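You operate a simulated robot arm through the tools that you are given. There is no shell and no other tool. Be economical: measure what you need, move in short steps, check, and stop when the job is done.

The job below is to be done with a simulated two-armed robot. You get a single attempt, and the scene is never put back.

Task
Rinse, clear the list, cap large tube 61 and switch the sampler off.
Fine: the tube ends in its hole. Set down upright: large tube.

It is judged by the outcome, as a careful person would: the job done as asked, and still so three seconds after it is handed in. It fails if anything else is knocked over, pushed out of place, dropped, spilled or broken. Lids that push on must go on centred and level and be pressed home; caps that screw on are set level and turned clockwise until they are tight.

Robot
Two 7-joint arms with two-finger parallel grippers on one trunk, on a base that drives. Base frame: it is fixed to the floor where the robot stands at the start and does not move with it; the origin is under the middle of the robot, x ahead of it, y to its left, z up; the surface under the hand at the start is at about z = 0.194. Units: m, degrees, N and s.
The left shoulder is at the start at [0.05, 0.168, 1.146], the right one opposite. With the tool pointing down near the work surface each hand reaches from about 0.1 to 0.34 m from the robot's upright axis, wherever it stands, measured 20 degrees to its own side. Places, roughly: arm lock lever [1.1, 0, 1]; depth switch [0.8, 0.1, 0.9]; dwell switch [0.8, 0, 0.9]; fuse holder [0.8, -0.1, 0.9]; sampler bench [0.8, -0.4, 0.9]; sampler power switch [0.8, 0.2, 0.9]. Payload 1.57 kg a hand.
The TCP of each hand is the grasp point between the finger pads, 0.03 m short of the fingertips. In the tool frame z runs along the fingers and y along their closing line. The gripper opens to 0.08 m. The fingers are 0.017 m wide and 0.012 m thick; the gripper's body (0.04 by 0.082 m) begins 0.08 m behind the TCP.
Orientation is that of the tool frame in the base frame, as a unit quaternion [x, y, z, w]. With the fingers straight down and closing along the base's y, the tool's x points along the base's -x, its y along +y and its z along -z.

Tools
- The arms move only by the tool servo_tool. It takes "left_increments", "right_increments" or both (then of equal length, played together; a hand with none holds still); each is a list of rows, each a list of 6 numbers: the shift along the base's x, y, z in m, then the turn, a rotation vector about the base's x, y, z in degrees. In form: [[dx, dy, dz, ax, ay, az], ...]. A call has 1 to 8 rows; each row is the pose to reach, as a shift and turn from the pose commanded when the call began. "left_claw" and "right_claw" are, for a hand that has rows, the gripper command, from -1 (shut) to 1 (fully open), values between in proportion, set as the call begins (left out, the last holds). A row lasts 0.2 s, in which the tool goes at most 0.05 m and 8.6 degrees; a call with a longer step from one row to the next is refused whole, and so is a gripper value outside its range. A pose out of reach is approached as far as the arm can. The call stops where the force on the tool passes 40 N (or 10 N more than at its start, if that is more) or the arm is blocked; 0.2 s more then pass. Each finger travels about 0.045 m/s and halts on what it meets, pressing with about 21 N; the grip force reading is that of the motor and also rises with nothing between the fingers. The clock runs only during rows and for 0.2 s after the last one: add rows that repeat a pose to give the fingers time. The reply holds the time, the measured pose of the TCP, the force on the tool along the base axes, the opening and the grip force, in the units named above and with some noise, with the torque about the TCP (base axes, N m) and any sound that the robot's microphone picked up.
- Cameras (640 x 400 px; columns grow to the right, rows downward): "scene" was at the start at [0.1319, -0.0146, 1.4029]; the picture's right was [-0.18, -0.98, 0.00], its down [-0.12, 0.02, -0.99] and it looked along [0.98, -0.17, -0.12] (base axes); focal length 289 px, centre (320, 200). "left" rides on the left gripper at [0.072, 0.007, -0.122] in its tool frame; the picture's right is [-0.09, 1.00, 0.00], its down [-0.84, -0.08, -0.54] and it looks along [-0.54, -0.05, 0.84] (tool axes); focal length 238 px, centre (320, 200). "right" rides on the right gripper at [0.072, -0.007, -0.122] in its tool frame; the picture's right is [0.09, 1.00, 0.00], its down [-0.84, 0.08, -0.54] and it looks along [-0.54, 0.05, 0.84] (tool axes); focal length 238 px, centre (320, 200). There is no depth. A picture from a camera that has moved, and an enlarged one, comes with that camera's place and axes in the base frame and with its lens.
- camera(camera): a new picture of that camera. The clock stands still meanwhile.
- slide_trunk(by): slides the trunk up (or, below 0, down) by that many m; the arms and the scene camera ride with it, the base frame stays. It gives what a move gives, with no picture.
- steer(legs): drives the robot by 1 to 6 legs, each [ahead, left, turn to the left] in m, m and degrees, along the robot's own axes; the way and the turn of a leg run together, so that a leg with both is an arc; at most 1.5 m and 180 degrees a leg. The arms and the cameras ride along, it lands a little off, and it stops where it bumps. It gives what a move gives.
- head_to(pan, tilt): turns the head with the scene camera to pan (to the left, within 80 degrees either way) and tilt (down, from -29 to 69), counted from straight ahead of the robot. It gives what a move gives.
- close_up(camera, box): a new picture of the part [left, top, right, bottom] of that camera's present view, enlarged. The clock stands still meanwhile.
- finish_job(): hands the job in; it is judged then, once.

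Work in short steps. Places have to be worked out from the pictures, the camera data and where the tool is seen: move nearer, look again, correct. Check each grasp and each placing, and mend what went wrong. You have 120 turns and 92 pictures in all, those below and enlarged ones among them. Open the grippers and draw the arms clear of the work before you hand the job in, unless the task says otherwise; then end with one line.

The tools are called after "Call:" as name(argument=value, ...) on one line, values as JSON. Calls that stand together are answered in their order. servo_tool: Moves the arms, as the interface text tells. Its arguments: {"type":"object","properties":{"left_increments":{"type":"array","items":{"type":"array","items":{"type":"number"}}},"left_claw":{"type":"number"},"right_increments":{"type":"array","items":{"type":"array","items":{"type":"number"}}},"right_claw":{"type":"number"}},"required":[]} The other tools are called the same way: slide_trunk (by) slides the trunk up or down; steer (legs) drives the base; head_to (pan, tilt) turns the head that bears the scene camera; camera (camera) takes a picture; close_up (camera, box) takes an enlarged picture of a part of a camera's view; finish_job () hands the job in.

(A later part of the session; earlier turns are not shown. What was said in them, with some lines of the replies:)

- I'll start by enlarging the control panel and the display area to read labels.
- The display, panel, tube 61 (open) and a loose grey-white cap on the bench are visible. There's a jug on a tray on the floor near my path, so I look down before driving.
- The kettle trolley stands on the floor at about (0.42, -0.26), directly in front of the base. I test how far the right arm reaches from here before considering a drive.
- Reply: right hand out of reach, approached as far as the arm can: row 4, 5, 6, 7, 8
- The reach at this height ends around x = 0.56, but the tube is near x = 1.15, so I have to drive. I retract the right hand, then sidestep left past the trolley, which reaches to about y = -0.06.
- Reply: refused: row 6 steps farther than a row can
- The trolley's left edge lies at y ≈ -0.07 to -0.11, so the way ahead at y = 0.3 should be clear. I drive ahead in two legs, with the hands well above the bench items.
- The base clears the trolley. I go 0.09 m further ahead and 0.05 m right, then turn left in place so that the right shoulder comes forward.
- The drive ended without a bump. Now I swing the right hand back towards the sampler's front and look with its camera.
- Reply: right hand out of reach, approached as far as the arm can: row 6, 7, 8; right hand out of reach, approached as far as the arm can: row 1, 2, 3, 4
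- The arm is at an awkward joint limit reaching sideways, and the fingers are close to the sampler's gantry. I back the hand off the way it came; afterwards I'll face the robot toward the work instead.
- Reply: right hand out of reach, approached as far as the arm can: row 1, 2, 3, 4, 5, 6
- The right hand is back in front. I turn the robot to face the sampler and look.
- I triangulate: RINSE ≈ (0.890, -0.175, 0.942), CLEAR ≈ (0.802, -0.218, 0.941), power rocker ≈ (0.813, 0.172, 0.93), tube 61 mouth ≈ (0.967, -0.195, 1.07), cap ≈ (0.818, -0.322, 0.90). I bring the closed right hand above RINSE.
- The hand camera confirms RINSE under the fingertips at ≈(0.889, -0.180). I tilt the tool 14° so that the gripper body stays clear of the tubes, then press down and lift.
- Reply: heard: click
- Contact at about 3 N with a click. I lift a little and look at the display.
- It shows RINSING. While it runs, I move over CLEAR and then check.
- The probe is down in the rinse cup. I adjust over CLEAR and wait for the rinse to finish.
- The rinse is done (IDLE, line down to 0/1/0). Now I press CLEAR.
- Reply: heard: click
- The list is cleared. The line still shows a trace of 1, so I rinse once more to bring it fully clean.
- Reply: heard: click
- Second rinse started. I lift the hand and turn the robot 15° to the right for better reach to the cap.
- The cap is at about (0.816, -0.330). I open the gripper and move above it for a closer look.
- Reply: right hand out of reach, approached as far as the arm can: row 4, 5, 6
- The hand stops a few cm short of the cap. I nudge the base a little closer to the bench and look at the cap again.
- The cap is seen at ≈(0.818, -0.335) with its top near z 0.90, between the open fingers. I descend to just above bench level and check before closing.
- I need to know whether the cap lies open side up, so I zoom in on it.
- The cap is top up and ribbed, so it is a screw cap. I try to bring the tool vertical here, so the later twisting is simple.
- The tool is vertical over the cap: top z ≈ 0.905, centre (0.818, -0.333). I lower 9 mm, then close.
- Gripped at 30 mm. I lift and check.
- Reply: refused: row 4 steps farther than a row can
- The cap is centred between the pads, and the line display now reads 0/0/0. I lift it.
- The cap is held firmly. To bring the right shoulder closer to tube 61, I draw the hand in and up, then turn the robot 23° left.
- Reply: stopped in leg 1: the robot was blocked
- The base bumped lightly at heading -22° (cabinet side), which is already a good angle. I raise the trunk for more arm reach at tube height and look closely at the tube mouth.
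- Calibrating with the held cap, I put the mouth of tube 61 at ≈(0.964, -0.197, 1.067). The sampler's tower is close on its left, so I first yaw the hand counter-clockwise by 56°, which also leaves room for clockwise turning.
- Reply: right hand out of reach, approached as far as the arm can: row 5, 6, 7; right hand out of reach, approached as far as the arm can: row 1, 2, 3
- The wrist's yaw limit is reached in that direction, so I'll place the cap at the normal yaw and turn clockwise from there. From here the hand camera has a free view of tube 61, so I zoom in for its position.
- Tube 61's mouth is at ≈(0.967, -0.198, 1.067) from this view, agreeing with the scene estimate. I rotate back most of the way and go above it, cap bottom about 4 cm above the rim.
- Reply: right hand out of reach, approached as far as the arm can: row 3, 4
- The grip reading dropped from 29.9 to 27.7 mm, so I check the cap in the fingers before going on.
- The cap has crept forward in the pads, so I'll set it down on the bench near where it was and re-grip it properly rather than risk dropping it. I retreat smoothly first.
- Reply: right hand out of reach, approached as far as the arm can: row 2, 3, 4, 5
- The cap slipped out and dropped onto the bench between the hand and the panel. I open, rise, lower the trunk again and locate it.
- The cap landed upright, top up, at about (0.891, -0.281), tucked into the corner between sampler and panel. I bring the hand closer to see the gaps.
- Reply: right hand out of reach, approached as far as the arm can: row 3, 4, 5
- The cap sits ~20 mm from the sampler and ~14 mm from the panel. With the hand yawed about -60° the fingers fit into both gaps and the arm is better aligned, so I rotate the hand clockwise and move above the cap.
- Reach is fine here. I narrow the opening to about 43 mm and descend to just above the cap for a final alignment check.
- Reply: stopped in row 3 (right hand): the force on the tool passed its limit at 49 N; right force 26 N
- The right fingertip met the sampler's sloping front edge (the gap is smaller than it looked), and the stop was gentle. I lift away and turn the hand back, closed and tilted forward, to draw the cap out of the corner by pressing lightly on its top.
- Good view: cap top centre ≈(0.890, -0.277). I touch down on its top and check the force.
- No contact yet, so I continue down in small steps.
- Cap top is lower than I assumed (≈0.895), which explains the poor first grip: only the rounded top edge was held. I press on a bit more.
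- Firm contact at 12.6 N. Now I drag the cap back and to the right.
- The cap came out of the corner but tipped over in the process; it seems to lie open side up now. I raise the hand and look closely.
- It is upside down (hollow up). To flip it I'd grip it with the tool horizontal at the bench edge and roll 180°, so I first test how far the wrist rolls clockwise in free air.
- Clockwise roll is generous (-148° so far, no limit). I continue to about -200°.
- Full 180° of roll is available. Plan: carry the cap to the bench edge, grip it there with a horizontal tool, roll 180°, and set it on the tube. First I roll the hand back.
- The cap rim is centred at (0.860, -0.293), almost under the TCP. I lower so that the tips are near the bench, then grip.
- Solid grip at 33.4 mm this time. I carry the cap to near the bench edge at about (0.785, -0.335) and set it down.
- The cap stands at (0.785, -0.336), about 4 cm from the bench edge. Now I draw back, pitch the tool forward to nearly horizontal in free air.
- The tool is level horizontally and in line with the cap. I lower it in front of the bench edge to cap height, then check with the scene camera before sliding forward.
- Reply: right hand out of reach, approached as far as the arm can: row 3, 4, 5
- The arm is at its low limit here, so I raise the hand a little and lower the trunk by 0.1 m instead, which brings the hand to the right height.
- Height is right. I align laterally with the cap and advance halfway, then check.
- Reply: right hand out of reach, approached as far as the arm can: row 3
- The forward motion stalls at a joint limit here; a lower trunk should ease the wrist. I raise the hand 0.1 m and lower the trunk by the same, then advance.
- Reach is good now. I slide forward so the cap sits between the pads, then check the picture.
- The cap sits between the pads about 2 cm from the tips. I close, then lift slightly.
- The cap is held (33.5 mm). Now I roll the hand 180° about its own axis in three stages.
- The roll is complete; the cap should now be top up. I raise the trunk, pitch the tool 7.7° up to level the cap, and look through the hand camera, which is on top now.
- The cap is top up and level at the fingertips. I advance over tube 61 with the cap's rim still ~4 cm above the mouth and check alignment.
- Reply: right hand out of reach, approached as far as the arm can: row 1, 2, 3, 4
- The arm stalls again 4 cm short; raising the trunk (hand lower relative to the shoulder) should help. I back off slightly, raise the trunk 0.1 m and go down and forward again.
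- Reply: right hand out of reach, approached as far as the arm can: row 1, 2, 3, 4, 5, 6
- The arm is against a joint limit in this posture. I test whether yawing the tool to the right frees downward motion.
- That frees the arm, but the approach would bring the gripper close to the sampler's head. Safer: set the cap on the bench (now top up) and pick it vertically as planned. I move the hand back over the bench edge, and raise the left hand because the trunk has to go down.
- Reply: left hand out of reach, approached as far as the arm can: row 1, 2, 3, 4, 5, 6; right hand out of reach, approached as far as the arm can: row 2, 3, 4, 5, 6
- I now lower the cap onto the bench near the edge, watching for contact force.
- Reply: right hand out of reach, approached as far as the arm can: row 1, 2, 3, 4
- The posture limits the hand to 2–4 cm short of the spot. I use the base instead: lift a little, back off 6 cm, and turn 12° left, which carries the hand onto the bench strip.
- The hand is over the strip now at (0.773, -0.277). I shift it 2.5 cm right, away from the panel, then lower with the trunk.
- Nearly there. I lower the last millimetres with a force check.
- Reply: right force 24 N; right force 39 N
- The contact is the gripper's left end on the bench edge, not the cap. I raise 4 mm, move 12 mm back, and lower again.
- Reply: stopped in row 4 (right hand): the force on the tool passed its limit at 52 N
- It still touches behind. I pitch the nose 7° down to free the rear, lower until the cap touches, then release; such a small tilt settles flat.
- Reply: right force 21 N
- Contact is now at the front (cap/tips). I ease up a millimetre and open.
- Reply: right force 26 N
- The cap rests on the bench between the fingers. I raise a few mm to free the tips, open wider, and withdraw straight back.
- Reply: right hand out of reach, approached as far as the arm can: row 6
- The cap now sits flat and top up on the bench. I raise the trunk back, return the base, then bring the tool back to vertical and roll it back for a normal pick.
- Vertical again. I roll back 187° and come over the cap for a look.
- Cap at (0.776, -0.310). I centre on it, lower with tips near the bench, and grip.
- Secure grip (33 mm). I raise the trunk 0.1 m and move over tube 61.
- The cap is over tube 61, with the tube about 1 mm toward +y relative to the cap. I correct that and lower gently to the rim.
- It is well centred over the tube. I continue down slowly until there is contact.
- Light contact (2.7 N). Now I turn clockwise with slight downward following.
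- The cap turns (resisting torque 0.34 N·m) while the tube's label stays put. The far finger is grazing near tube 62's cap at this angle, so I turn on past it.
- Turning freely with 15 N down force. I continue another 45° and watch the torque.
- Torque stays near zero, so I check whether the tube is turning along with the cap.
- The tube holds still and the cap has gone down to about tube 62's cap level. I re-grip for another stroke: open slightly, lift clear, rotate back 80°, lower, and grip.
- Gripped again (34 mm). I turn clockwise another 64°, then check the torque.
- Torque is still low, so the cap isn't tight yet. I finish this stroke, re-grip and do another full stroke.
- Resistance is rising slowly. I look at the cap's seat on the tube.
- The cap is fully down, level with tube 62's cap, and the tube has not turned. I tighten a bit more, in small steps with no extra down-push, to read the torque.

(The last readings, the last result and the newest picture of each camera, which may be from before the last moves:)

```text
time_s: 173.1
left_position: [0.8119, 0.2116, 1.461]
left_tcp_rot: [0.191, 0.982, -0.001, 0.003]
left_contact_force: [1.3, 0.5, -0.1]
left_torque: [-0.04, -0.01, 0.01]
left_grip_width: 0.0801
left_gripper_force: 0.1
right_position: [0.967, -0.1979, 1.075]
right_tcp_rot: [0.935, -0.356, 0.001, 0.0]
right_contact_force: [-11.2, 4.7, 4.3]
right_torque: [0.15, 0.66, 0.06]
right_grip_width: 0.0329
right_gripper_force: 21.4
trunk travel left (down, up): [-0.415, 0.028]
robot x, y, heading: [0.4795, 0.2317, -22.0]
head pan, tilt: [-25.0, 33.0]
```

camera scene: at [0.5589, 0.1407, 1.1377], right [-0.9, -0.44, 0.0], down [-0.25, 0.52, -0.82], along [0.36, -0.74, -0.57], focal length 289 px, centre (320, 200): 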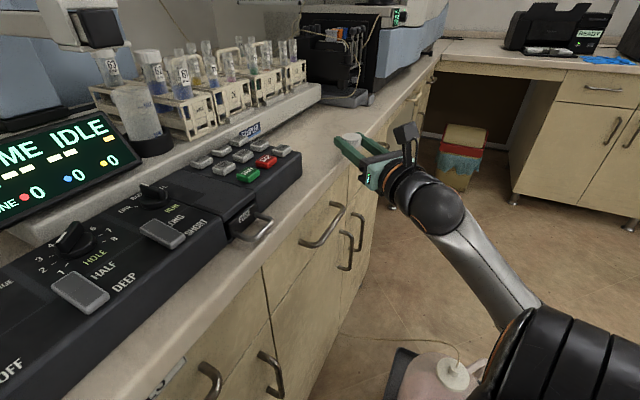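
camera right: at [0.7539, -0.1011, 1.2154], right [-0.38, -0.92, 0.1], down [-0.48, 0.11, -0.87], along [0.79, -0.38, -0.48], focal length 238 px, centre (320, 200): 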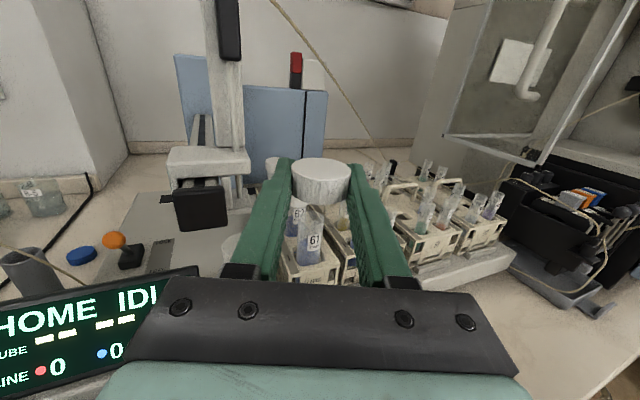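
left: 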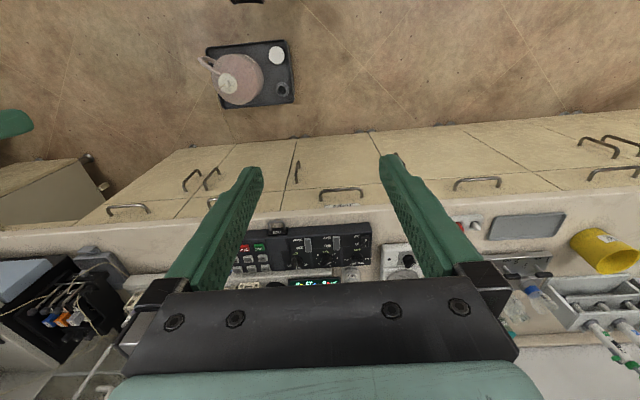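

The readings fluctuate at 0.06–0.21 N·m. I make one more full re-grip stroke, recording torque at the end, to be sure it is tight.

Call:
servo_tool(right_increments=[[0, 0, 0.001, 0, 0, 0], [0, 0, 0.002, 0, 0, 0], [0, 0, 0.02, 0, 0, 0], [0, 0, 0.048, 0, 0, 8.5], [0, 0, 0.048, 0, 0, 17], [0, 0, 0.048, 0, 0, 25.5], [0, 0, 0.048, 0, 0, 34], [0, 0, 0.048, 0, 0, 42.5]], right_claw=0.15)

Call:
servo_tool(right_increments=[[0, 0, 0, 0, 0, 8.5], [0, 0, 0, 0, 0, 17], [0, 0, 0, 0, 0, 25.5], [0, 0, 0, 0, 0, 34], [0, 0, 0, 0, 0, 42.5], [0, 0, -0.02, 0, 0, 51], [0, 0, -0.04, 0, 0, 54], [0, 0, -0.044, 0, 0, 54]])

Call:
servo_tool(right_increments=[[0, 0, 0, 0, 0, 0], [0, 0, 0, 0, 0, 0], [0, 0, 0, 0, 0, 0]], right_claw=-1)

Call:
servo_tool(right_increments=[[0, 0, 0, 0, 0, -8], [0, 0, 0, 0, 0, -16], [0, 0, 0, 0, 0, -24], [0, 0, 0, 0, 0, -32]])

Call:
servo_tool(right_increments=[[0, 0, 0, 0, 0, -8], [0, 0, 0, 0, 0, -16], [0, 0, 0, 0, 0, -24], [0, 0, 0, 0, 0, -32]])

Call:
close_up(camera="scene", box=[280, 195, 330, 240])

```text
time_s: 174.9
left_position: [0.8145, 0.2103, 1.4601]
left_tcp_rot: [0.191, 0.982, -0.001, 0.0]
left_contact_force: [0.6, 0.5, 0.5]
left_torque: [-0.01, -0.03, -0.01]
left_grip_width: 0.0802
left_gripper_force: 0.1
right_position: [0.9687, -0.1995, 1.1226]
right_tcp_rot: [1.0, 0.01, 0.002, 0.0]
right_contact_force: [0.2, 0.0, -0.6]
right_torque: [-0.03, -0.01, -0.02]
right_grip_width: 0.0459
right_gripper_force: 0.1
trunk travel left (down, up): [-0.415, 0.028]
robot x, y, heading: [0.4815, 0.2315, -22.0]
head pan, tilt: [-25.0, 33.0]
```

```text
time_s: 176.7
left_position: [0.8154, 0.2101, 1.4596]
left_tcp_rot: [0.19, 0.982, -0.001, 0.001]
left_contact_force: [0.0, 0.4, 0.6]
left_torque: [-0.04, 0.0, 0.0]
left_grip_width: 0.08
left_gripper_force: 0.0
right_position: [0.9694, -0.1987, 1.0781]
right_tcp_rot: [0.886, 0.463, 0.0, -0.002]
right_contact_force: [0.3, 0.1, -0.6]
right_torque: [-0.03, -0.01, 0.0]
right_grip_width: 0.0459
right_gripper_force: 0.1
trunk travel left (down, up): [-0.415, 0.028]
robot x, y, heading: [0.482, 0.2314, -21.8]
head pan, tilt: [-25.0, 33.0]
```

```text
time_s: 177.5
left_position: [0.8159, 0.2092, 1.4598]
left_tcp_rot: [0.19, 0.982, -0.001, 0.0]
left_contact_force: [0.2, -1.1, 0.0]
left_torque: [0.01, -0.01, 0.01]
left_grip_width: 0.0801
left_gripper_force: 0.1
right_position: [0.9693, -0.1992, 1.078]
right_tcp_rot: [0.887, 0.461, 0.002, -0.001]
right_contact_force: [0.4, 0.8, 0.7]
right_torque: [-0.03, 0.03, 0.03]
right_grip_width: 0.0332
right_gripper_force: 20.9
trunk travel left (down, up): [-0.415, 0.028]
robot x, y, heading: [0.4829, 0.2335, -21.9]
head pan, tilt: [-25.0, 33.0]
```

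```text
time_s: 178.5
left_position: [0.8149, 0.2109, 1.4605]
left_tcp_rot: [0.191, 0.982, -0.001, 0.002]
left_contact_force: [-0.8, -0.4, -0.2]
left_torque: [-0.02, 0.01, 0.01]
left_grip_width: 0.0801
left_gripper_force: 0.0
right_position: [0.9678, -0.1987, 1.0789]
right_tcp_rot: [0.98, 0.197, 0.001, -0.001]
right_contact_force: [-6.0, 1.6, 1.7]
right_torque: [0.06, 0.41, 0.05]
right_grip_width: 0.033
right_gripper_force: 21.1
trunk travel left (down, up): [-0.415, 0.028]
robot x, y, heading: [0.4835, 0.2338, -22.3]
head pan, tilt: [-25.0, 33.0]
```

```text
time_s: 179.5
left_position: [0.8142, 0.2103, 1.4605]
left_tcp_rot: [0.191, 0.982, -0.001, 0.001]
left_contact_force: [-0.2, 0.2, 0.5]
left_torque: [-0.03, 0.03, 0.0]
left_grip_width: 0.0802
left_gripper_force: 0.0
right_position: [0.9667, -0.1993, 1.0797]
right_tcp_rot: [0.997, -0.08, 0.001, -0.001]
right_contact_force: [-8.4, 2.6, 0.4]
right_torque: [0.13, 0.57, 0.12]
right_grip_width: 0.0331
right_gripper_force: 21.0
trunk travel left (down, up): [-0.415, 0.028]
robot x, y, heading: [0.4799, 0.234, -22.2]
head pan, tilt: [-25.0, 33.0]
```

```text
8.89 times, centred on (305, 218) of scene
camera zoom: at [0.5789, 0.1552, 1.4609], right [-0.73, -0.68, 0.0], down [-0.37, 0.4, -0.84], along [0.57, -0.61, -0.54], focal length 2566 px, centre (453, 44)
```

zoom: 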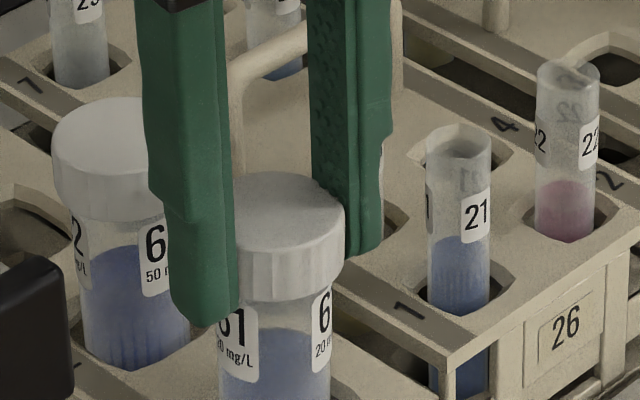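

The tube itself now turns along with the cap, so the thread is tight against it. I add one last twist while pressing down so the hole holds the tube.

Call:
servo_tool(right_increments=[[0, 0, -0.003, 0, 0, 0], [0, 0, -0.005, 0, 0, -4], [0, 0, -0.006, 0, 0, -12], [0, 0, -0.006, 0, 0, -20], [0, 0, -0.007, 0, 0, -28]])

```text
time_s: 180.7
left_position: [0.8111, 0.2134, 1.46]
left_tcp_rot: [0.191, 0.982, -0.002, 0.003]
left_contact_force: [-0.1, 0.2, 0.3]
left_torque: [-0.01, 0.01, 0.0]
left_grip_width: 0.08
left_gripper_force: 0.0
right_position: [0.9673, -0.1967, 1.0759]
right_tcp_rot: [0.948, -0.319, 0.005, -0.001]
right_contact_force: [-7.1, 5.6, 27.0]
right_torque: [0.19, 0.09, 0.18]
right_grip_width: 0.0331
right_gripper_force: 21.2
trunk travel left (down, up): [-0.415, 0.028]
robot x, y, heading: [0.4788, 0.2349, -22.0]
head pan, tilt: [-25.0, 33.0]
```

Torque 0.18 N·m while pressed, cap seated. I release, draw the right arm clear, and bring the left hand, closed, toward the power switch.

Call:
servo_tool(right_increments=[[0, 0, 0.003, 0, 0, 0], [0, 0, 0.003, 0, 0, 0], [0, 0, 0.025, 0, 0, 0], [0, 0, 0.06, 0, 0, 0], [-0.03, -0.01, 0.09, 0, 0, 0], [-0.07, -0.02, 0.11, 0, 0, 0], [-0.11, -0.03, 0.11, 0, 0, 0], [-0.15, -0.04, 0.11, 0, 0, 0]], right_claw=0.15)

Call:
slide_trunk(by=-0.1)

Call:
servo_tool(left_increments=[[0, -0.01, -0.045, 0, 0, 0], [0, -0.02, -0.09, 0, 0, 0], [0, -0.03, -0.135, 0, 0, 0], [-0.005, -0.04, -0.18, 0, 0, 0], [-0.01, -0.045, -0.225, 0, 0, 0], [-0.01, -0.045, -0.27, 0, 0, 0], [-0.01, -0.045, -0.3, 0, 0, 0], [-0.01, -0.045, -0.33, 0, 0, 0]], left_claw=-1)

Call:
camera(camera="left")

```text
time_s: 182.5
left_position: [0.8148, 0.2091, 1.4608]
left_tcp_rot: [0.191, 0.982, -0.001, 0.002]
left_contact_force: [-0.9, -0.2, 0.2]
left_torque: [0.0, -0.01, 0.02]
left_grip_width: 0.0801
left_gripper_force: 0.0
right_position: [0.8181, -0.2409, 1.1824]
right_tcp_rot: [0.948, -0.318, 0.003, 0.0]
right_contact_force: [-0.4, -0.1, 1.1]
right_torque: [-0.01, 0.01, 0.01]
right_grip_width: 0.0461
right_gripper_force: 0.0
trunk travel left (down, up): [-0.415, 0.028]
robot x, y, heading: [0.4807, 0.2341, -22.3]
head pan, tilt: [-25.0, 33.0]
```

```text
time_s: 183.8
left_position: [0.814, 0.2097, 1.3595]
left_tcp_rot: [0.191, 0.982, -0.002, 0.002]
left_contact_force: [-0.1, -1.1, -0.2]
left_torque: [-0.02, -0.04, -0.01]
left_grip_width: 0.0801
left_gripper_force: 0.2
right_position: [0.818, -0.2395, 1.0812]
right_tcp_rot: [0.949, -0.317, 0.001, 0.0]
right_contact_force: [0.5, -0.1, 0.1]
right_torque: [-0.01, -0.01, -0.01]
right_grip_width: 0.046
right_gripper_force: 0.1
trunk travel left (down, up): [-0.315, 0.128]
robot x, y, heading: [0.4791, 0.2348, -21.7]
head pan, tilt: [-25.0, 33.0]
```

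```text
time_s: 185.6
left_position: [0.8042, 0.164, 1.0297]
left_tcp_rot: [0.192, 0.981, -0.002, 0.002]
left_contact_force: [-0.1, -0.2, -0.3]
left_torque: [-0.03, 0.01, -0.02]
left_grip_width: 0.0001
left_gripper_force: 21.2
right_position: [0.8186, -0.2391, 1.0812]
right_tcp_rot: [0.948, -0.318, 0.002, 0.0]
right_contact_force: [-0.4, -0.6, 0.1]
right_torque: [-0.04, -0.01, 0.03]
right_grip_width: 0.0461
right_gripper_force: 0.1
trunk travel left (down, up): [-0.315, 0.128]
robot x, y, heading: [0.4808, 0.2358, -21.8]
head pan, tilt: [-25.0, 33.0]
```

```text
6 pictures are left
camera left: at [0.7403, 0.198, 1.152], right [0.46, 0.89, 0.0], down [0.75, -0.38, 0.55], along [0.48, -0.25, -0.84], focal length 238 px, centre (320, 200)
```

left: 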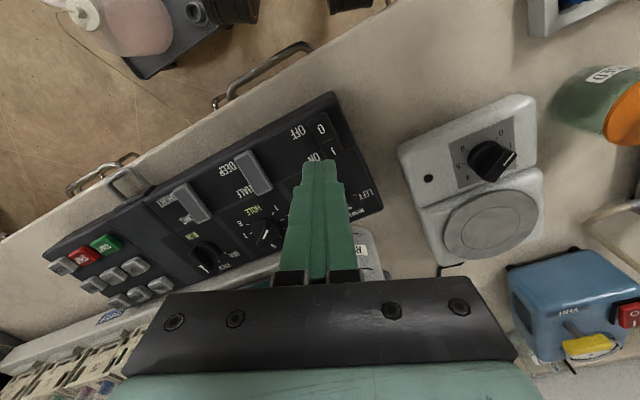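

The rocker is seen with "0" at ≈(0.794, 0.169). I align over the 0 end and press.

Call:
servo_tool(left_increments=[[-0.011, 0.005, -0.03, 0, 0, 0], [-0.011, 0.005, -0.05, 0, 0, 0], [-0.011, 0.005, -0.058, 0, 0, 0], [-0.011, 0.005, -0.064, 0, 0, 0], [-0.011, 0.005, -0.069, 0, 0, 0], [-0.011, 0.005, -0.073, 0, 0, 0]])

```text
time_s: 186.8
left_position: [0.7932, 0.1711, 0.9673]
left_tcp_rot: [0.193, 0.981, -0.004, 0.004]
left_contact_force: [-7.9, 6.7, 20.8]
left_torque: [0.31, -0.01, 0.17]
left_grip_width: 0.0
left_gripper_force: 21.0
right_position: [0.8176, -0.2383, 1.0823]
right_tcp_rot: [0.948, -0.318, 0.002, 0.0]
right_contact_force: [-0.2, -0.1, -1.3]
right_torque: [0.0, -0.02, 0.0]
right_grip_width: 0.0459
right_gripper_force: 0.1
trunk travel left (down, up): [-0.315, 0.128]
robot x, y, heading: [0.4779, 0.2345, -22.0]
head pan, tilt: [-25.0, 33.0]
stopped in row 6 (left hand): the force on the tool passed its limit at 49 N (the readings are from after the stop); the commanded pose is now the measured one
```

It stopped at 49 N without a click. I lift and check the display and rocker.

Call:
servo_tool(left_increments=[[0, 0, 0.02, 0, 0, 0], [0, 0, 0.045, 0, 0, 0]])

Call:
close_up(camera="left", box=[260, 80, 400, 185])

```text
time_s: 187.4
left_position: [0.7936, 0.1696, 1.0118]
left_tcp_rot: [0.193, 0.981, -0.004, 0.004]
left_contact_force: [0.5, -0.2, -0.3]
left_torque: [0.01, -0.02, -0.01]
left_grip_width: 0.0001
left_gripper_force: 20.9
right_position: [0.8181, -0.2402, 1.0813]
right_tcp_rot: [0.948, -0.317, 0.001, 0.0]
right_contact_force: [-0.6, 0.8, -0.9]
right_torque: [0.02, -0.01, 0.02]
right_grip_width: 0.0461
right_gripper_force: 0.0
trunk travel left (down, up): [-0.315, 0.128]
robot x, y, heading: [0.4793, 0.2319, -22.0]
head pan, tilt: [-25.0, 33.0]
```

```text
3.81 times, centred on (330, 132) of left
camera zoom: at [0.7285, 0.2036, 1.132], right [0.46, 0.89, -0.01], down [0.74, -0.38, 0.55], along [0.49, -0.26, -0.84], focal length 908 px, centre (282, 457)
```

zoom: 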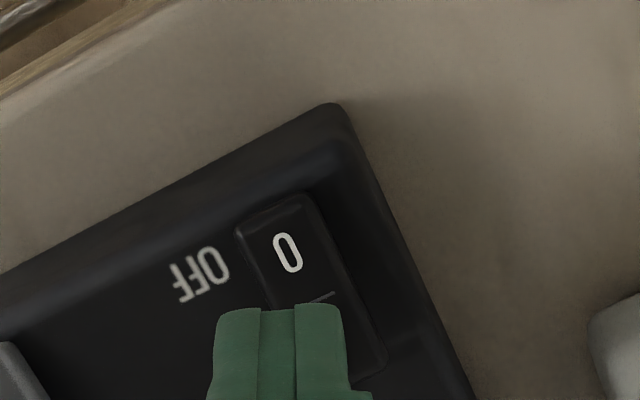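

The contact point was near the rocker's pivot, so the 0 side may already be down. I check the display.

Call:
close_up(camera="scene", box=[120, 170, 400, 380])

```text
1.90 times, centred on (260, 275) of scene
camera zoom: at [0.5802, 0.1548, 1.3606], right [-0.73, -0.68, 0.0], down [-0.37, 0.4, -0.84], along [0.57, -0.61, -0.54], focal length 550 px, centre (434, 57)
```

zoom: 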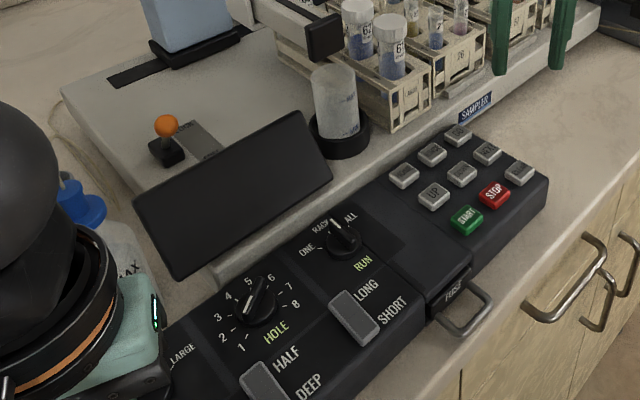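

The display is dark: the sampler is off. I raise the left hand, draw the right arm back with open grippers, and take a final look at tube 61.

Call:
servo_tool(left_increments=[[0, 0, 0.045, 0, 0, 0], [0, 0, 0.09, 0, 0, 0], [0, 0, 0.135, 0, 0, 0], [0, 0, 0.18, 0, 0, 0], [0, 0.02, 0.22, 0, 0, 0], [0, 0.04, 0.26, 0, 0, 0]], right_increments=[[-0.01, 0, 0.03, 0, 0, 0], [-0.03, 0, 0.06, 0, 0, 0], [-0.05, 0, 0.09, 0, 0, 0], [-0.07, 0, 0.11, 0, 0, 0], [-0.09, 0, 0.12, 0, 0, 0], [-0.1, 0, 0.12, 0, 0, 0]], left_claw=1, right_claw=1)

Call:
close_up(camera="scene", box=[230, 150, 370, 255])

Call:
camera(camera="scene")

```text
time_s: 188.8
left_position: [0.7921, 0.2088, 1.2716]
left_tcp_rot: [0.193, 0.981, -0.004, 0.005]
left_contact_force: [-0.7, 1.3, -0.7]
left_torque: [0.02, 0.02, 0.03]
left_grip_width: 0.0801
left_gripper_force: 0.0
right_position: [0.7179, -0.2378, 1.2029]
right_tcp_rot: [0.948, -0.317, 0.003, -0.001]
right_contact_force: [-1.0, -0.6, -0.3]
right_torque: [-0.03, 0.01, 0.01]
right_grip_width: 0.0802
right_gripper_force: 0.0
trunk travel left (down, up): [-0.315, 0.128]
robot x, y, heading: [0.4807, 0.2344, -22.3]
head pan, tilt: [-25.0, 33.0]
```

```text
3.81 times, centred on (300, 202) of scene
camera zoom: at [0.5791, 0.1552, 1.3609], right [-0.73, -0.68, 0.0], down [-0.37, 0.4, -0.84], along [0.57, -0.61, -0.54], focal length 1100 px, centre (396, 190)
```

zoom: 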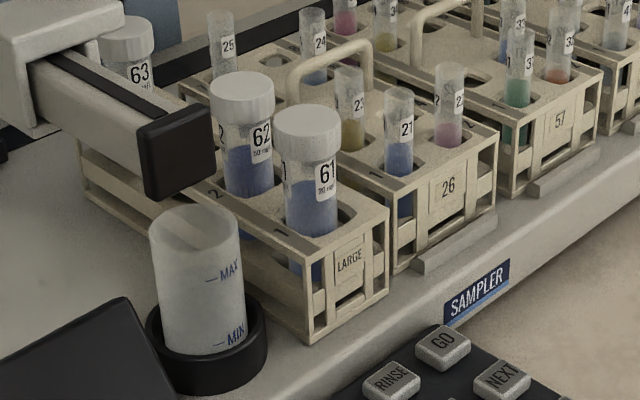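

```text
2 pictures are left
camera scene: at [0.5791, 0.1552, 1.3609], right [-0.73, -0.68, 0.0], down [-0.37, 0.4, -0.84], along [0.57, -0.61, -0.54], focal length 289 px, centre (320, 200)
```

scene: 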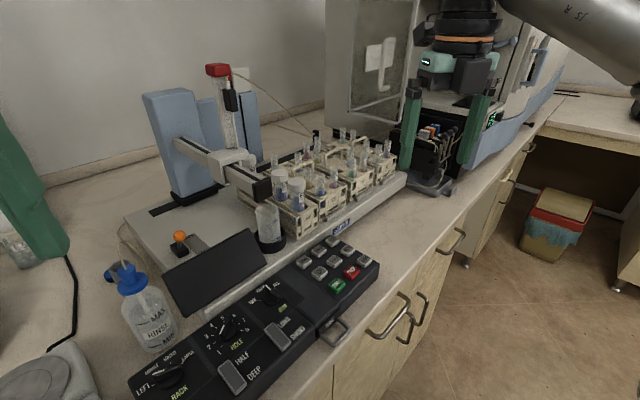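

Tube 61 is capped, upright and level. But compared with earlier views the sampler's carriage was nudged back along its arm during the turning; I should restore it. I'll switch on again, press HOME so it re-homes, and switch off. First press "I" with the closed left hand, while rolling the right hand back.

Call:
servo_tool(left_increments=[[0.01, -0.02, -0.04, 0, 0, 0], [0.02, -0.03, -0.08, 0, 0, 0], [0.031, -0.039, -0.12, 0, 0, 0], [0.031, -0.039, -0.16, 0, 0, 0], [0.031, -0.039, -0.2, 0, 0, 0], [0.031, -0.039, -0.24, 0, 0, 0], [0.031, -0.039, -0.27, 0, 0, 0], [0.031, -0.039, -0.285, 0, 0, 0]], right_increments=[[0, 0, 0, 0, 0, 8.5], [0, 0, 0, 0, 0, 17], [0, 0, 0, 0, 0, 25.5], [0, 0, 0, 0, 0, 34], [0, 0, 0, 0, 0, 42.5], [0, 0, 0, 0, 0, 51], [0, 0, 0, 0, 0, 59.5], [0, 0, 0, 0, 0, 68]], left_claw=-1, right_claw=-1)

Call:
servo_tool(left_increments=[[0, 0, -0.008, 0, 0, 0], [0, 0, -0.013, 0, 0, 0], [0, 0, -0.017, 0, 0, 0], [0, 0, -0.021, 0, 0, 0], [0, 0, -0.025, 0, 0, 0]])

```text
time_s: 190.6
left_position: [0.826, 0.1705, 0.9859]
left_tcp_rot: [0.192, 0.981, -0.004, 0.004]
left_contact_force: [-0.3, -0.1, 0.7]
left_torque: [0.0, 0.03, 0.0]
left_grip_width: 0.0001
left_gripper_force: 21.3
right_position: [0.7186, -0.2383, 1.2021]
right_tcp_rot: [0.963, 0.269, 0.001, -0.001]
right_contact_force: [0.4, -0.3, 0.0]
right_torque: [-0.01, -0.01, 0.01]
right_grip_width: 0.0
right_gripper_force: 20.7
trunk travel left (down, up): [-0.315, 0.128]
robot x, y, heading: [0.4798, 0.2317, -22.2]
head pan, tilt: [-25.0, 33.0]
```

```text
time_s: 191.8
left_position: [0.8233, 0.1711, 0.9668]
left_tcp_rot: [0.193, 0.981, -0.008, 0.007]
left_contact_force: [-4.8, 7.5, 16.6]
left_torque: [0.13, 0.32, -0.13]
left_grip_width: 0.0
left_gripper_force: 20.9
right_position: [0.718, -0.2375, 1.2031]
right_tcp_rot: [0.964, 0.267, 0.002, -0.001]
right_contact_force: [0.1, 0.3, 0.5]
right_torque: [0.0, 0.0, -0.03]
right_grip_width: 0.0
right_gripper_force: 20.7
trunk travel left (down, up): [-0.315, 0.128]
robot x, y, heading: [0.4827, 0.2306, -22.1]
head pan, tilt: [-25.0, 33.0]
stopped in row 5 (left hand): the force on the tool passed its limit at 46 N (the readings are from after the stop); the commanded pose is now the measured one
```

The contact pattern mirrors the earlier successful press. I lift the left hand, roll the right hand back and bring it, tilted, over HOME; then one picture to check.

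Call:
servo_tool(left_increments=[[0, 0, 0.03, 0, 0, 0], [0, 0.01, 0.07, 0, 0, 0], [0, 0.02, 0.11, 0, 0, 0], [0, 0.03, 0.15, 0, 0, 0], [-0.01, 0.04, 0.19, 0, 0, 0], [-0.02, 0.05, 0.23, 0, 0, 0], [-0.02, 0.06, 0.25, 0, 0, 0], [-0.02, 0.07, 0.25, 0, 0, 0]], right_increments=[[0, 0, 0, 0, 0, 8.5], [0, 0, 0, 0, 0, 17], [0, 0, 0, 0, 0, 25.5], [0, 0, 0, 0, 0, 34], [0, 0, 0, 0, 0, 42.5], [0, 0, 0, 0, 0, 51], [0, 0, 0, 0, 0, 59.5], [0, 0, 0, 0, 0, 68]])

Call:
servo_tool(right_increments=[[0.01, 0.01, -0.01, 0, 0, 8.5], [0.02, 0.02, -0.02, 0, 0, 17], [0.04, 0.035, -0.04, 0, 0, 25.5], [0.06, 0.05, -0.06, 0, 0, 34], [0.08, 0.065, -0.08, 0, 0, 42.5], [0.1, 0.08, -0.1, 0, 0, 51], [0.12, 0.09, -0.12, 0, 0, 59.5], [0.12, 0.09, -0.12, 0, 0, 60]])

Call:
servo_tool(right_increments=[[0.015, 0.008, -0.01, -2.4, -6.6, 0], [0.042, 0.016, -0.03, -4.8, -13.2, 0], [0.042, 0.016, -0.06, -4.8, -13.2, 0]])

Call:
camera(camera="right")

```text
time_s: 193.6
left_position: [0.8049, 0.2404, 1.2163]
left_tcp_rot: [0.192, 0.981, -0.008, 0.008]
left_contact_force: [-0.2, 1.1, -0.3]
left_torque: [0.0, -0.01, 0.03]
left_grip_width: 0.0
left_gripper_force: 20.6
right_position: [0.7189, -0.239, 1.2015]
right_tcp_rot: [0.648, 0.761, 0.001, -0.003]
right_contact_force: [-0.2, -0.3, 0.0]
right_torque: [0.03, -0.01, -0.02]
right_grip_width: 0.0
right_gripper_force: 20.5
trunk travel left (down, up): [-0.315, 0.128]
robot x, y, heading: [0.4804, 0.2373, -22.1]
head pan, tilt: [-25.0, 33.0]
```

```text
time_s: 195.4
left_position: [0.8044, 0.2392, 1.2156]
left_tcp_rot: [0.192, 0.981, -0.007, 0.008]
left_contact_force: [-0.4, 0.4, -0.1]
left_torque: [-0.04, 0.02, 0.01]
left_grip_width: 0.0
left_gripper_force: 21.2
right_position: [0.8376, -0.1516, 1.0812]
right_tcp_rot: [0.181, 0.983, 0.0, -0.002]
right_contact_force: [-0.3, -0.4, 0.2]
right_torque: [-0.01, 0.01, 0.0]
right_grip_width: 0.0
right_gripper_force: 20.9
trunk travel left (down, up): [-0.315, 0.128]
robot x, y, heading: [0.4804, 0.2353, -22.2]
head pan, tilt: [-25.0, 33.0]
```

```text
time_s: 196.2
left_position: [0.8059, 0.2399, 1.2163]
left_tcp_rot: [0.193, 0.981, -0.007, 0.007]
left_contact_force: [0.2, -0.2, -0.3]
left_torque: [-0.01, -0.01, 0.0]
left_grip_width: 0.0001
left_gripper_force: 21.0
right_position: [0.8816, -0.1333, 1.0194]
right_tcp_rot: [0.181, 0.976, -0.02, 0.119]
right_contact_force: [0.9, 0.2, 0.2]
right_torque: [0.01, 0.01, 0.02]
right_grip_width: 0.0003
right_gripper_force: 21.3
trunk travel left (down, up): [-0.315, 0.128]
robot x, y, heading: [0.4838, 0.2325, -22.0]
head pan, tilt: [-25.0, 33.0]
```

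```text
1 pictures are left
camera right: at [0.7868, -0.1041, 1.1211], right [0.27, 0.96, -0.02], down [0.66, -0.17, 0.73], along [0.7, -0.21, -0.69], focal length 238 px, centre (320, 200)
```

right: 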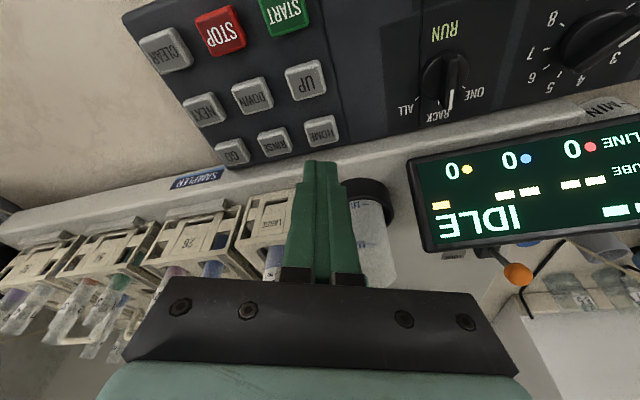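

The display is on again: position "--" (so it was indeed off home), list cleared, line 0/0/0. HOME is right under the tips; I press it and back away.

Call:
servo_tool(right_increments=[[0, 0.001, -0.03, 0, 0, 0], [0, 0.001, -0.045, 0, 0, 0], [0, 0.001, -0.052, 0, 0, 0], [0, 0.001, -0.056, 0, 0, 0], [0, 0.001, -0.03, 0, 0, 0], [-0.01, 0, 0.01, 0, 0, 0], [-0.05, -0.01, 0.04, 0, 0, 0], [-0.09, -0.02, 0.06, 0, 0, 0]])

Call:
servo_tool(right_increments=[[-0.02, -0.01, 0.04, 0, 0, 0], [-0.05, -0.03, 0.08, 0, 0, 0], [-0.07, -0.05, 0.1, 0, 0, 0], [-0.07, -0.05, 0.1, 0, 0, 0], [-0.07, -0.05, 0.1, 0, 0, 0], [-0.07, -0.05, 0.1, 0, 0, 0], [-0.07, -0.05, 0.1, 0, 0, 0], [-0.07, -0.05, 0.1, 0, 0, 0]], right_claw=1)

Call:
servo_tool(right_increments=[[0, 0, 0, 0, 0, 0], [0, 0, 0, 0, 0, 0], [0, 0, 0, 0, 0, 0], [0, 0, 0, 0, 0, 0], [0, 0, 0, 0, 0, 0], [0, 0, 0, 0, 0, 0], [0, 0, 0, 0, 0, 0], [0, 0, 0, 0, 0, 0]])

Call:
servo_tool(right_increments=[[0, 0, 0, 0, 0, 0], [0, 0, 0, 0, 0, 0], [0, 0, 0, 0, 0, 0], [0, 0, 0, 0, 0, 0], [0, 0, 0, 0, 0, 0], [0, 0, 0, 0, 0, 0], [0, 0, 0, 0, 0, 0], [0, 0, 0, 0, 0, 0]])

```text
refused: row 7 steps farther than a row can; nothing moved
```

```text
refused: row 2 steps farther than a row can; nothing moved
```

```text
time_s: 198.0
left_position: [0.8054, 0.2396, 1.2159]
left_tcp_rot: [0.191, 0.982, -0.007, 0.008]
left_contact_force: [-0.8, -0.1, -0.2]
left_torque: [0.03, -0.01, -0.01]
left_grip_width: 0.0
left_gripper_force: 21.0
right_position: [0.8809, -0.1335, 1.02]
right_tcp_rot: [0.181, 0.976, -0.02, 0.119]
right_contact_force: [0.6, -0.3, -0.5]
right_torque: [0.0, 0.0, 0.04]
right_grip_width: 0.0
right_gripper_force: 21.3
trunk travel left (down, up): [-0.315, 0.128]
robot x, y, heading: [0.4816, 0.231, -22.0]
head pan, tilt: [-25.0, 33.0]
```

```text
time_s: 199.8
left_position: [0.805, 0.2403, 1.2156]
left_tcp_rot: [0.191, 0.982, -0.007, 0.007]
left_contact_force: [0.4, 0.8, 0.7]
left_torque: [0.01, 0.04, 0.01]
left_grip_width: 0.0
left_gripper_force: 20.7
right_position: [0.8811, -0.1334, 1.0203]
right_tcp_rot: [0.18, 0.976, -0.021, 0.119]
right_contact_force: [-0.6, -0.4, -0.1]
right_torque: [0.05, -0.03, -0.02]
right_grip_width: 0.0001
right_gripper_force: 21.1
trunk travel left (down, up): [-0.315, 0.128]
robot x, y, heading: [0.4852, 0.2363, -22.5]
head pan, tilt: [-25.0, 33.0]
```

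Steps were too long, nothing was pressed. I repeat with shorter rows.

Call:
servo_tool(right_increments=[[0, 0.001, -0.03, 0, 0, 0], [0, 0.001, -0.045, 0, 0, 0], [0, 0.001, -0.052, 0, 0, 0], [0, 0.001, -0.057, 0, 0, 0], [0, 0.001, -0.03, 0, 0, 0], [-0.01, 0, 0.01, 0, 0, 0], [-0.03, -0.01, 0.04, 0, 0, 0]])

Call:
servo_tool(right_increments=[[-0.02, -0.01, 0.03, 0, 0, 0], [-0.04, -0.02, 0.06, 0, 0, 0], [-0.06, -0.03, 0.08, 0, 0, 0], [-0.08, -0.05, 0.1, 0, 0, 0], [-0.08, -0.05, 0.1, 0, 0, 0], [-0.08, -0.05, 0.1, 0, 0, 0], [-0.08, -0.05, 0.1, 0, 0, 0], [-0.08, -0.05, 0.1, 0, 0, 0]], right_claw=1)

Call:
servo_tool(right_increments=[[0, 0, 0, 0, 0, 0], [0, 0, 0, 0, 0, 0], [0, 0, 0, 0, 0, 0], [0, 0, 0, 0, 0, 0], [0, 0, 0, 0, 0, 0], [0, 0, 0, 0, 0, 0], [0, 0, 0, 0, 0, 0], [0, 0, 0, 0, 0, 0]])

Call:
servo_tool(right_increments=[[0, 0, 0, 0, 0, 0], [0, 0, 0, 0, 0, 0], [0, 0, 0, 0, 0, 0], [0, 0, 0, 0, 0, 0], [0, 0, 0, 0, 0, 0], [0, 0, 0, 0, 0, 0], [0, 0, 0, 0, 0, 0], [0, 0, 0, 0, 0, 0]])

```text
time_s: 201.4
left_position: [0.8051, 0.2404, 1.216]
left_tcp_rot: [0.191, 0.981, -0.006, 0.007]
left_contact_force: [0.1, 1.0, -0.1]
left_torque: [0.03, 0.01, -0.01]
left_grip_width: 0.0
left_gripper_force: 21.1
right_position: [0.851, -0.1423, 1.0609]
right_tcp_rot: [0.181, 0.976, -0.02, 0.118]
right_contact_force: [-0.3, -0.1, -0.4]
right_torque: [0.01, -0.01, -0.02]
right_grip_width: 0.0001
right_gripper_force: 20.9
trunk travel left (down, up): [-0.315, 0.128]
robot x, y, heading: [0.4802, 0.231, -21.9]
head pan, tilt: [-25.0, 33.0]
heard: click
```

```text
time_s: 203.2
left_position: [0.8051, 0.24, 1.2159]
left_tcp_rot: [0.192, 0.981, -0.008, 0.007]
left_contact_force: [-0.8, -1.2, -0.4]
left_torque: [0.02, -0.01, -0.01]
left_grip_width: 0.0
left_gripper_force: 21.0
right_position: [0.7712, -0.1937, 1.1613]
right_tcp_rot: [0.181, 0.976, -0.02, 0.118]
right_contact_force: [-0.5, 0.0, 0.1]
right_torque: [-0.03, 0.06, -0.01]
right_grip_width: 0.0799
right_gripper_force: 0.0
trunk travel left (down, up): [-0.315, 0.128]
robot x, y, heading: [0.4842, 0.234, -22.2]
head pan, tilt: [-25.0, 33.0]
```

```text
time_s: 205.0
left_position: [0.8058, 0.24, 1.2165]
left_tcp_rot: [0.193, 0.981, -0.007, 0.007]
left_contact_force: [-0.2, 0.3, 1.2]
left_torque: [0.0, 0.01, 0.0]
left_grip_width: 0.0001
left_gripper_force: 21.0
right_position: [0.7722, -0.1941, 1.1631]
right_tcp_rot: [0.181, 0.976, -0.021, 0.119]
right_contact_force: [0.9, 0.5, -0.1]
right_torque: [-0.02, 0.0, 0.01]
right_grip_width: 0.08
right_gripper_force: 0.0
trunk travel left (down, up): [-0.315, 0.128]
robot x, y, heading: [0.4797, 0.2339, -22.4]
head pan, tilt: [-25.0, 33.0]
```

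```text
time_s: 206.8
left_position: [0.8065, 0.2394, 1.2165]
left_tcp_rot: [0.192, 0.981, -0.006, 0.007]
left_contact_force: [-0.5, 0.6, 0.3]
left_torque: [0.03, 0.0, 0.0]
left_grip_width: 0.0
left_gripper_force: 21.0
right_position: [0.7717, -0.1943, 1.1612]
right_tcp_rot: [0.181, 0.976, -0.02, 0.118]
right_contact_force: [0.5, 0.3, 0.3]
right_torque: [0.0, 0.02, 0.0]
right_grip_width: 0.0798
right_gripper_force: 0.0
trunk travel left (down, up): [-0.315, 0.128]
robot x, y, heading: [0.4809, 0.2317, -21.9]
head pan, tilt: [-25.0, 33.0]
```

HOME clicked and several seconds have passed for homing. Now I press the 0 side again with the left hand.

Call:
servo_tool(left_increments=[[-0.004, -0.02, -0.03, 0, 0, 0], [-0.008, -0.04, -0.06, 0, 0, 0], [-0.012, -0.06, -0.09, 0, 0, 0], [-0.015, -0.069, -0.12, 0, 0, 0], [-0.015, -0.069, -0.16, 0, 0, 0], [-0.015, -0.069, -0.2, 0, 0, 0], [-0.015, -0.069, -0.23, 0, 0, 0]])

Call:
servo_tool(left_increments=[[0, 0, -0.008, 0, 0, 0], [0, 0, -0.013, 0, 0, 0], [0, 0, -0.017, 0, 0, 0], [0, 0, -0.021, 0, 0, 0], [0, 0, -0.025, 0, 0, 0]])

Call:
servo_tool(left_increments=[[0, 0, 0.03, 0, 0, 0], [0, 0.01, 0.07, 0, 0, 0], [0, 0.02, 0.11, 0, 0, 0], [-0.01, 0.03, 0.15, 0, 0, 0], [-0.02, 0.04, 0.19, 0, 0, 0], [-0.02, 0.05, 0.23, 0, 0, 0], [-0.02, 0.06, 0.25, 0, 0, 0]], left_claw=1)

Call:
camera(camera="scene")

```text
time_s: 208.4
left_position: [0.7911, 0.1722, 0.9849]
left_tcp_rot: [0.191, 0.981, -0.008, 0.007]
left_contact_force: [-0.7, 0.4, -0.6]
left_torque: [0.04, -0.01, -0.05]
left_grip_width: 0.0
left_gripper_force: 21.4
right_position: [0.7709, -0.1939, 1.162]
right_tcp_rot: [0.181, 0.976, -0.02, 0.118]
right_contact_force: [0.0, -0.9, -0.3]
right_torque: [0.0, 0.01, -0.01]
right_grip_width: 0.08
right_gripper_force: 0.0
trunk travel left (down, up): [-0.315, 0.128]
robot x, y, heading: [0.4832, 0.235, -21.8]
head pan, tilt: [-25.0, 33.0]
```

```text
time_s: 209.6
left_position: [0.7899, 0.1714, 0.9676]
left_tcp_rot: [0.193, 0.981, -0.011, 0.011]
left_contact_force: [-6.7, 5.4, 18.5]
left_torque: [0.3, -0.08, 0.12]
left_grip_width: 0.0
left_gripper_force: 20.8
right_position: [0.7711, -0.194, 1.1624]
right_tcp_rot: [0.18, 0.976, -0.02, 0.12]
right_contact_force: [0.5, -0.6, 0.3]
right_torque: [-0.03, 0.0, -0.02]
right_grip_width: 0.0799
right_gripper_force: 0.1
trunk travel left (down, up): [-0.315, 0.128]
robot x, y, heading: [0.4786, 0.2346, -22.2]
head pan, tilt: [-25.0, 33.0]
stopped in row 5 (left hand): the force on the tool passed its limit at 45 N (the readings are from after the stop); the commanded pose is now the measured one
```

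```text
time_s: 211.2
left_position: [0.7703, 0.2315, 1.2176]
left_tcp_rot: [0.192, 0.981, -0.01, 0.011]
left_contact_force: [0.1, 0.1, -1.0]
left_torque: [0.0, 0.0, 0.04]
left_grip_width: 0.0799
left_gripper_force: 0.1
right_position: [0.7713, -0.1943, 1.1611]
right_tcp_rot: [0.181, 0.976, -0.02, 0.119]
right_contact_force: [-0.4, -0.2, -0.5]
right_torque: [0.0, -0.01, 0.01]
right_grip_width: 0.0799
right_gripper_force: 0.1
trunk travel left (down, up): [-0.315, 0.128]
robot x, y, heading: [0.4776, 0.23, -21.9]
head pan, tilt: [-25.0, 33.0]
```

```text
0 pictures are left
camera scene: at [0.5798, 0.1554, 1.3608], right [-0.73, -0.68, 0.0], down [-0.37, 0.4, -0.84], along [0.57, -0.61, -0.54], focal length 289 px, centre (320, 200)
```

scene: 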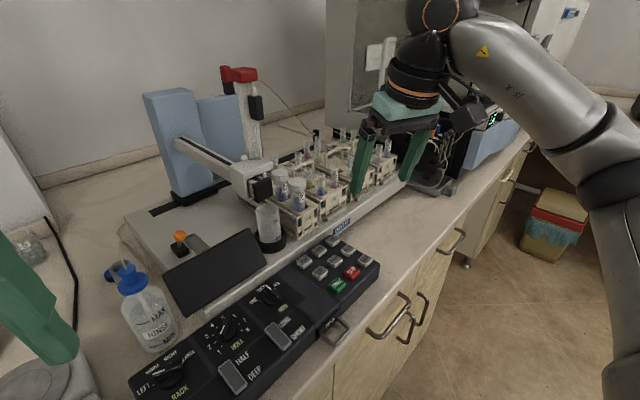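

The carriage is back at home, the display is dark, tube 61 stands capped in its hole, and both hands are open and clear. I hand the job in.

Call:
finish_job()

```text
The job is handed in.
```

The job is handed in: line rinsed to 0/0/0, list cleared, large tube 61 capped upright in its hole, and the sampler off. Along the way I dropped the cap once onto the bench, and I bumped the sampler's carriage while tightening. I re-homed it with a power cycle and HOME before switching off. I judged the cap tight from the tube starting to turn with it, at about 0.2 N·m.
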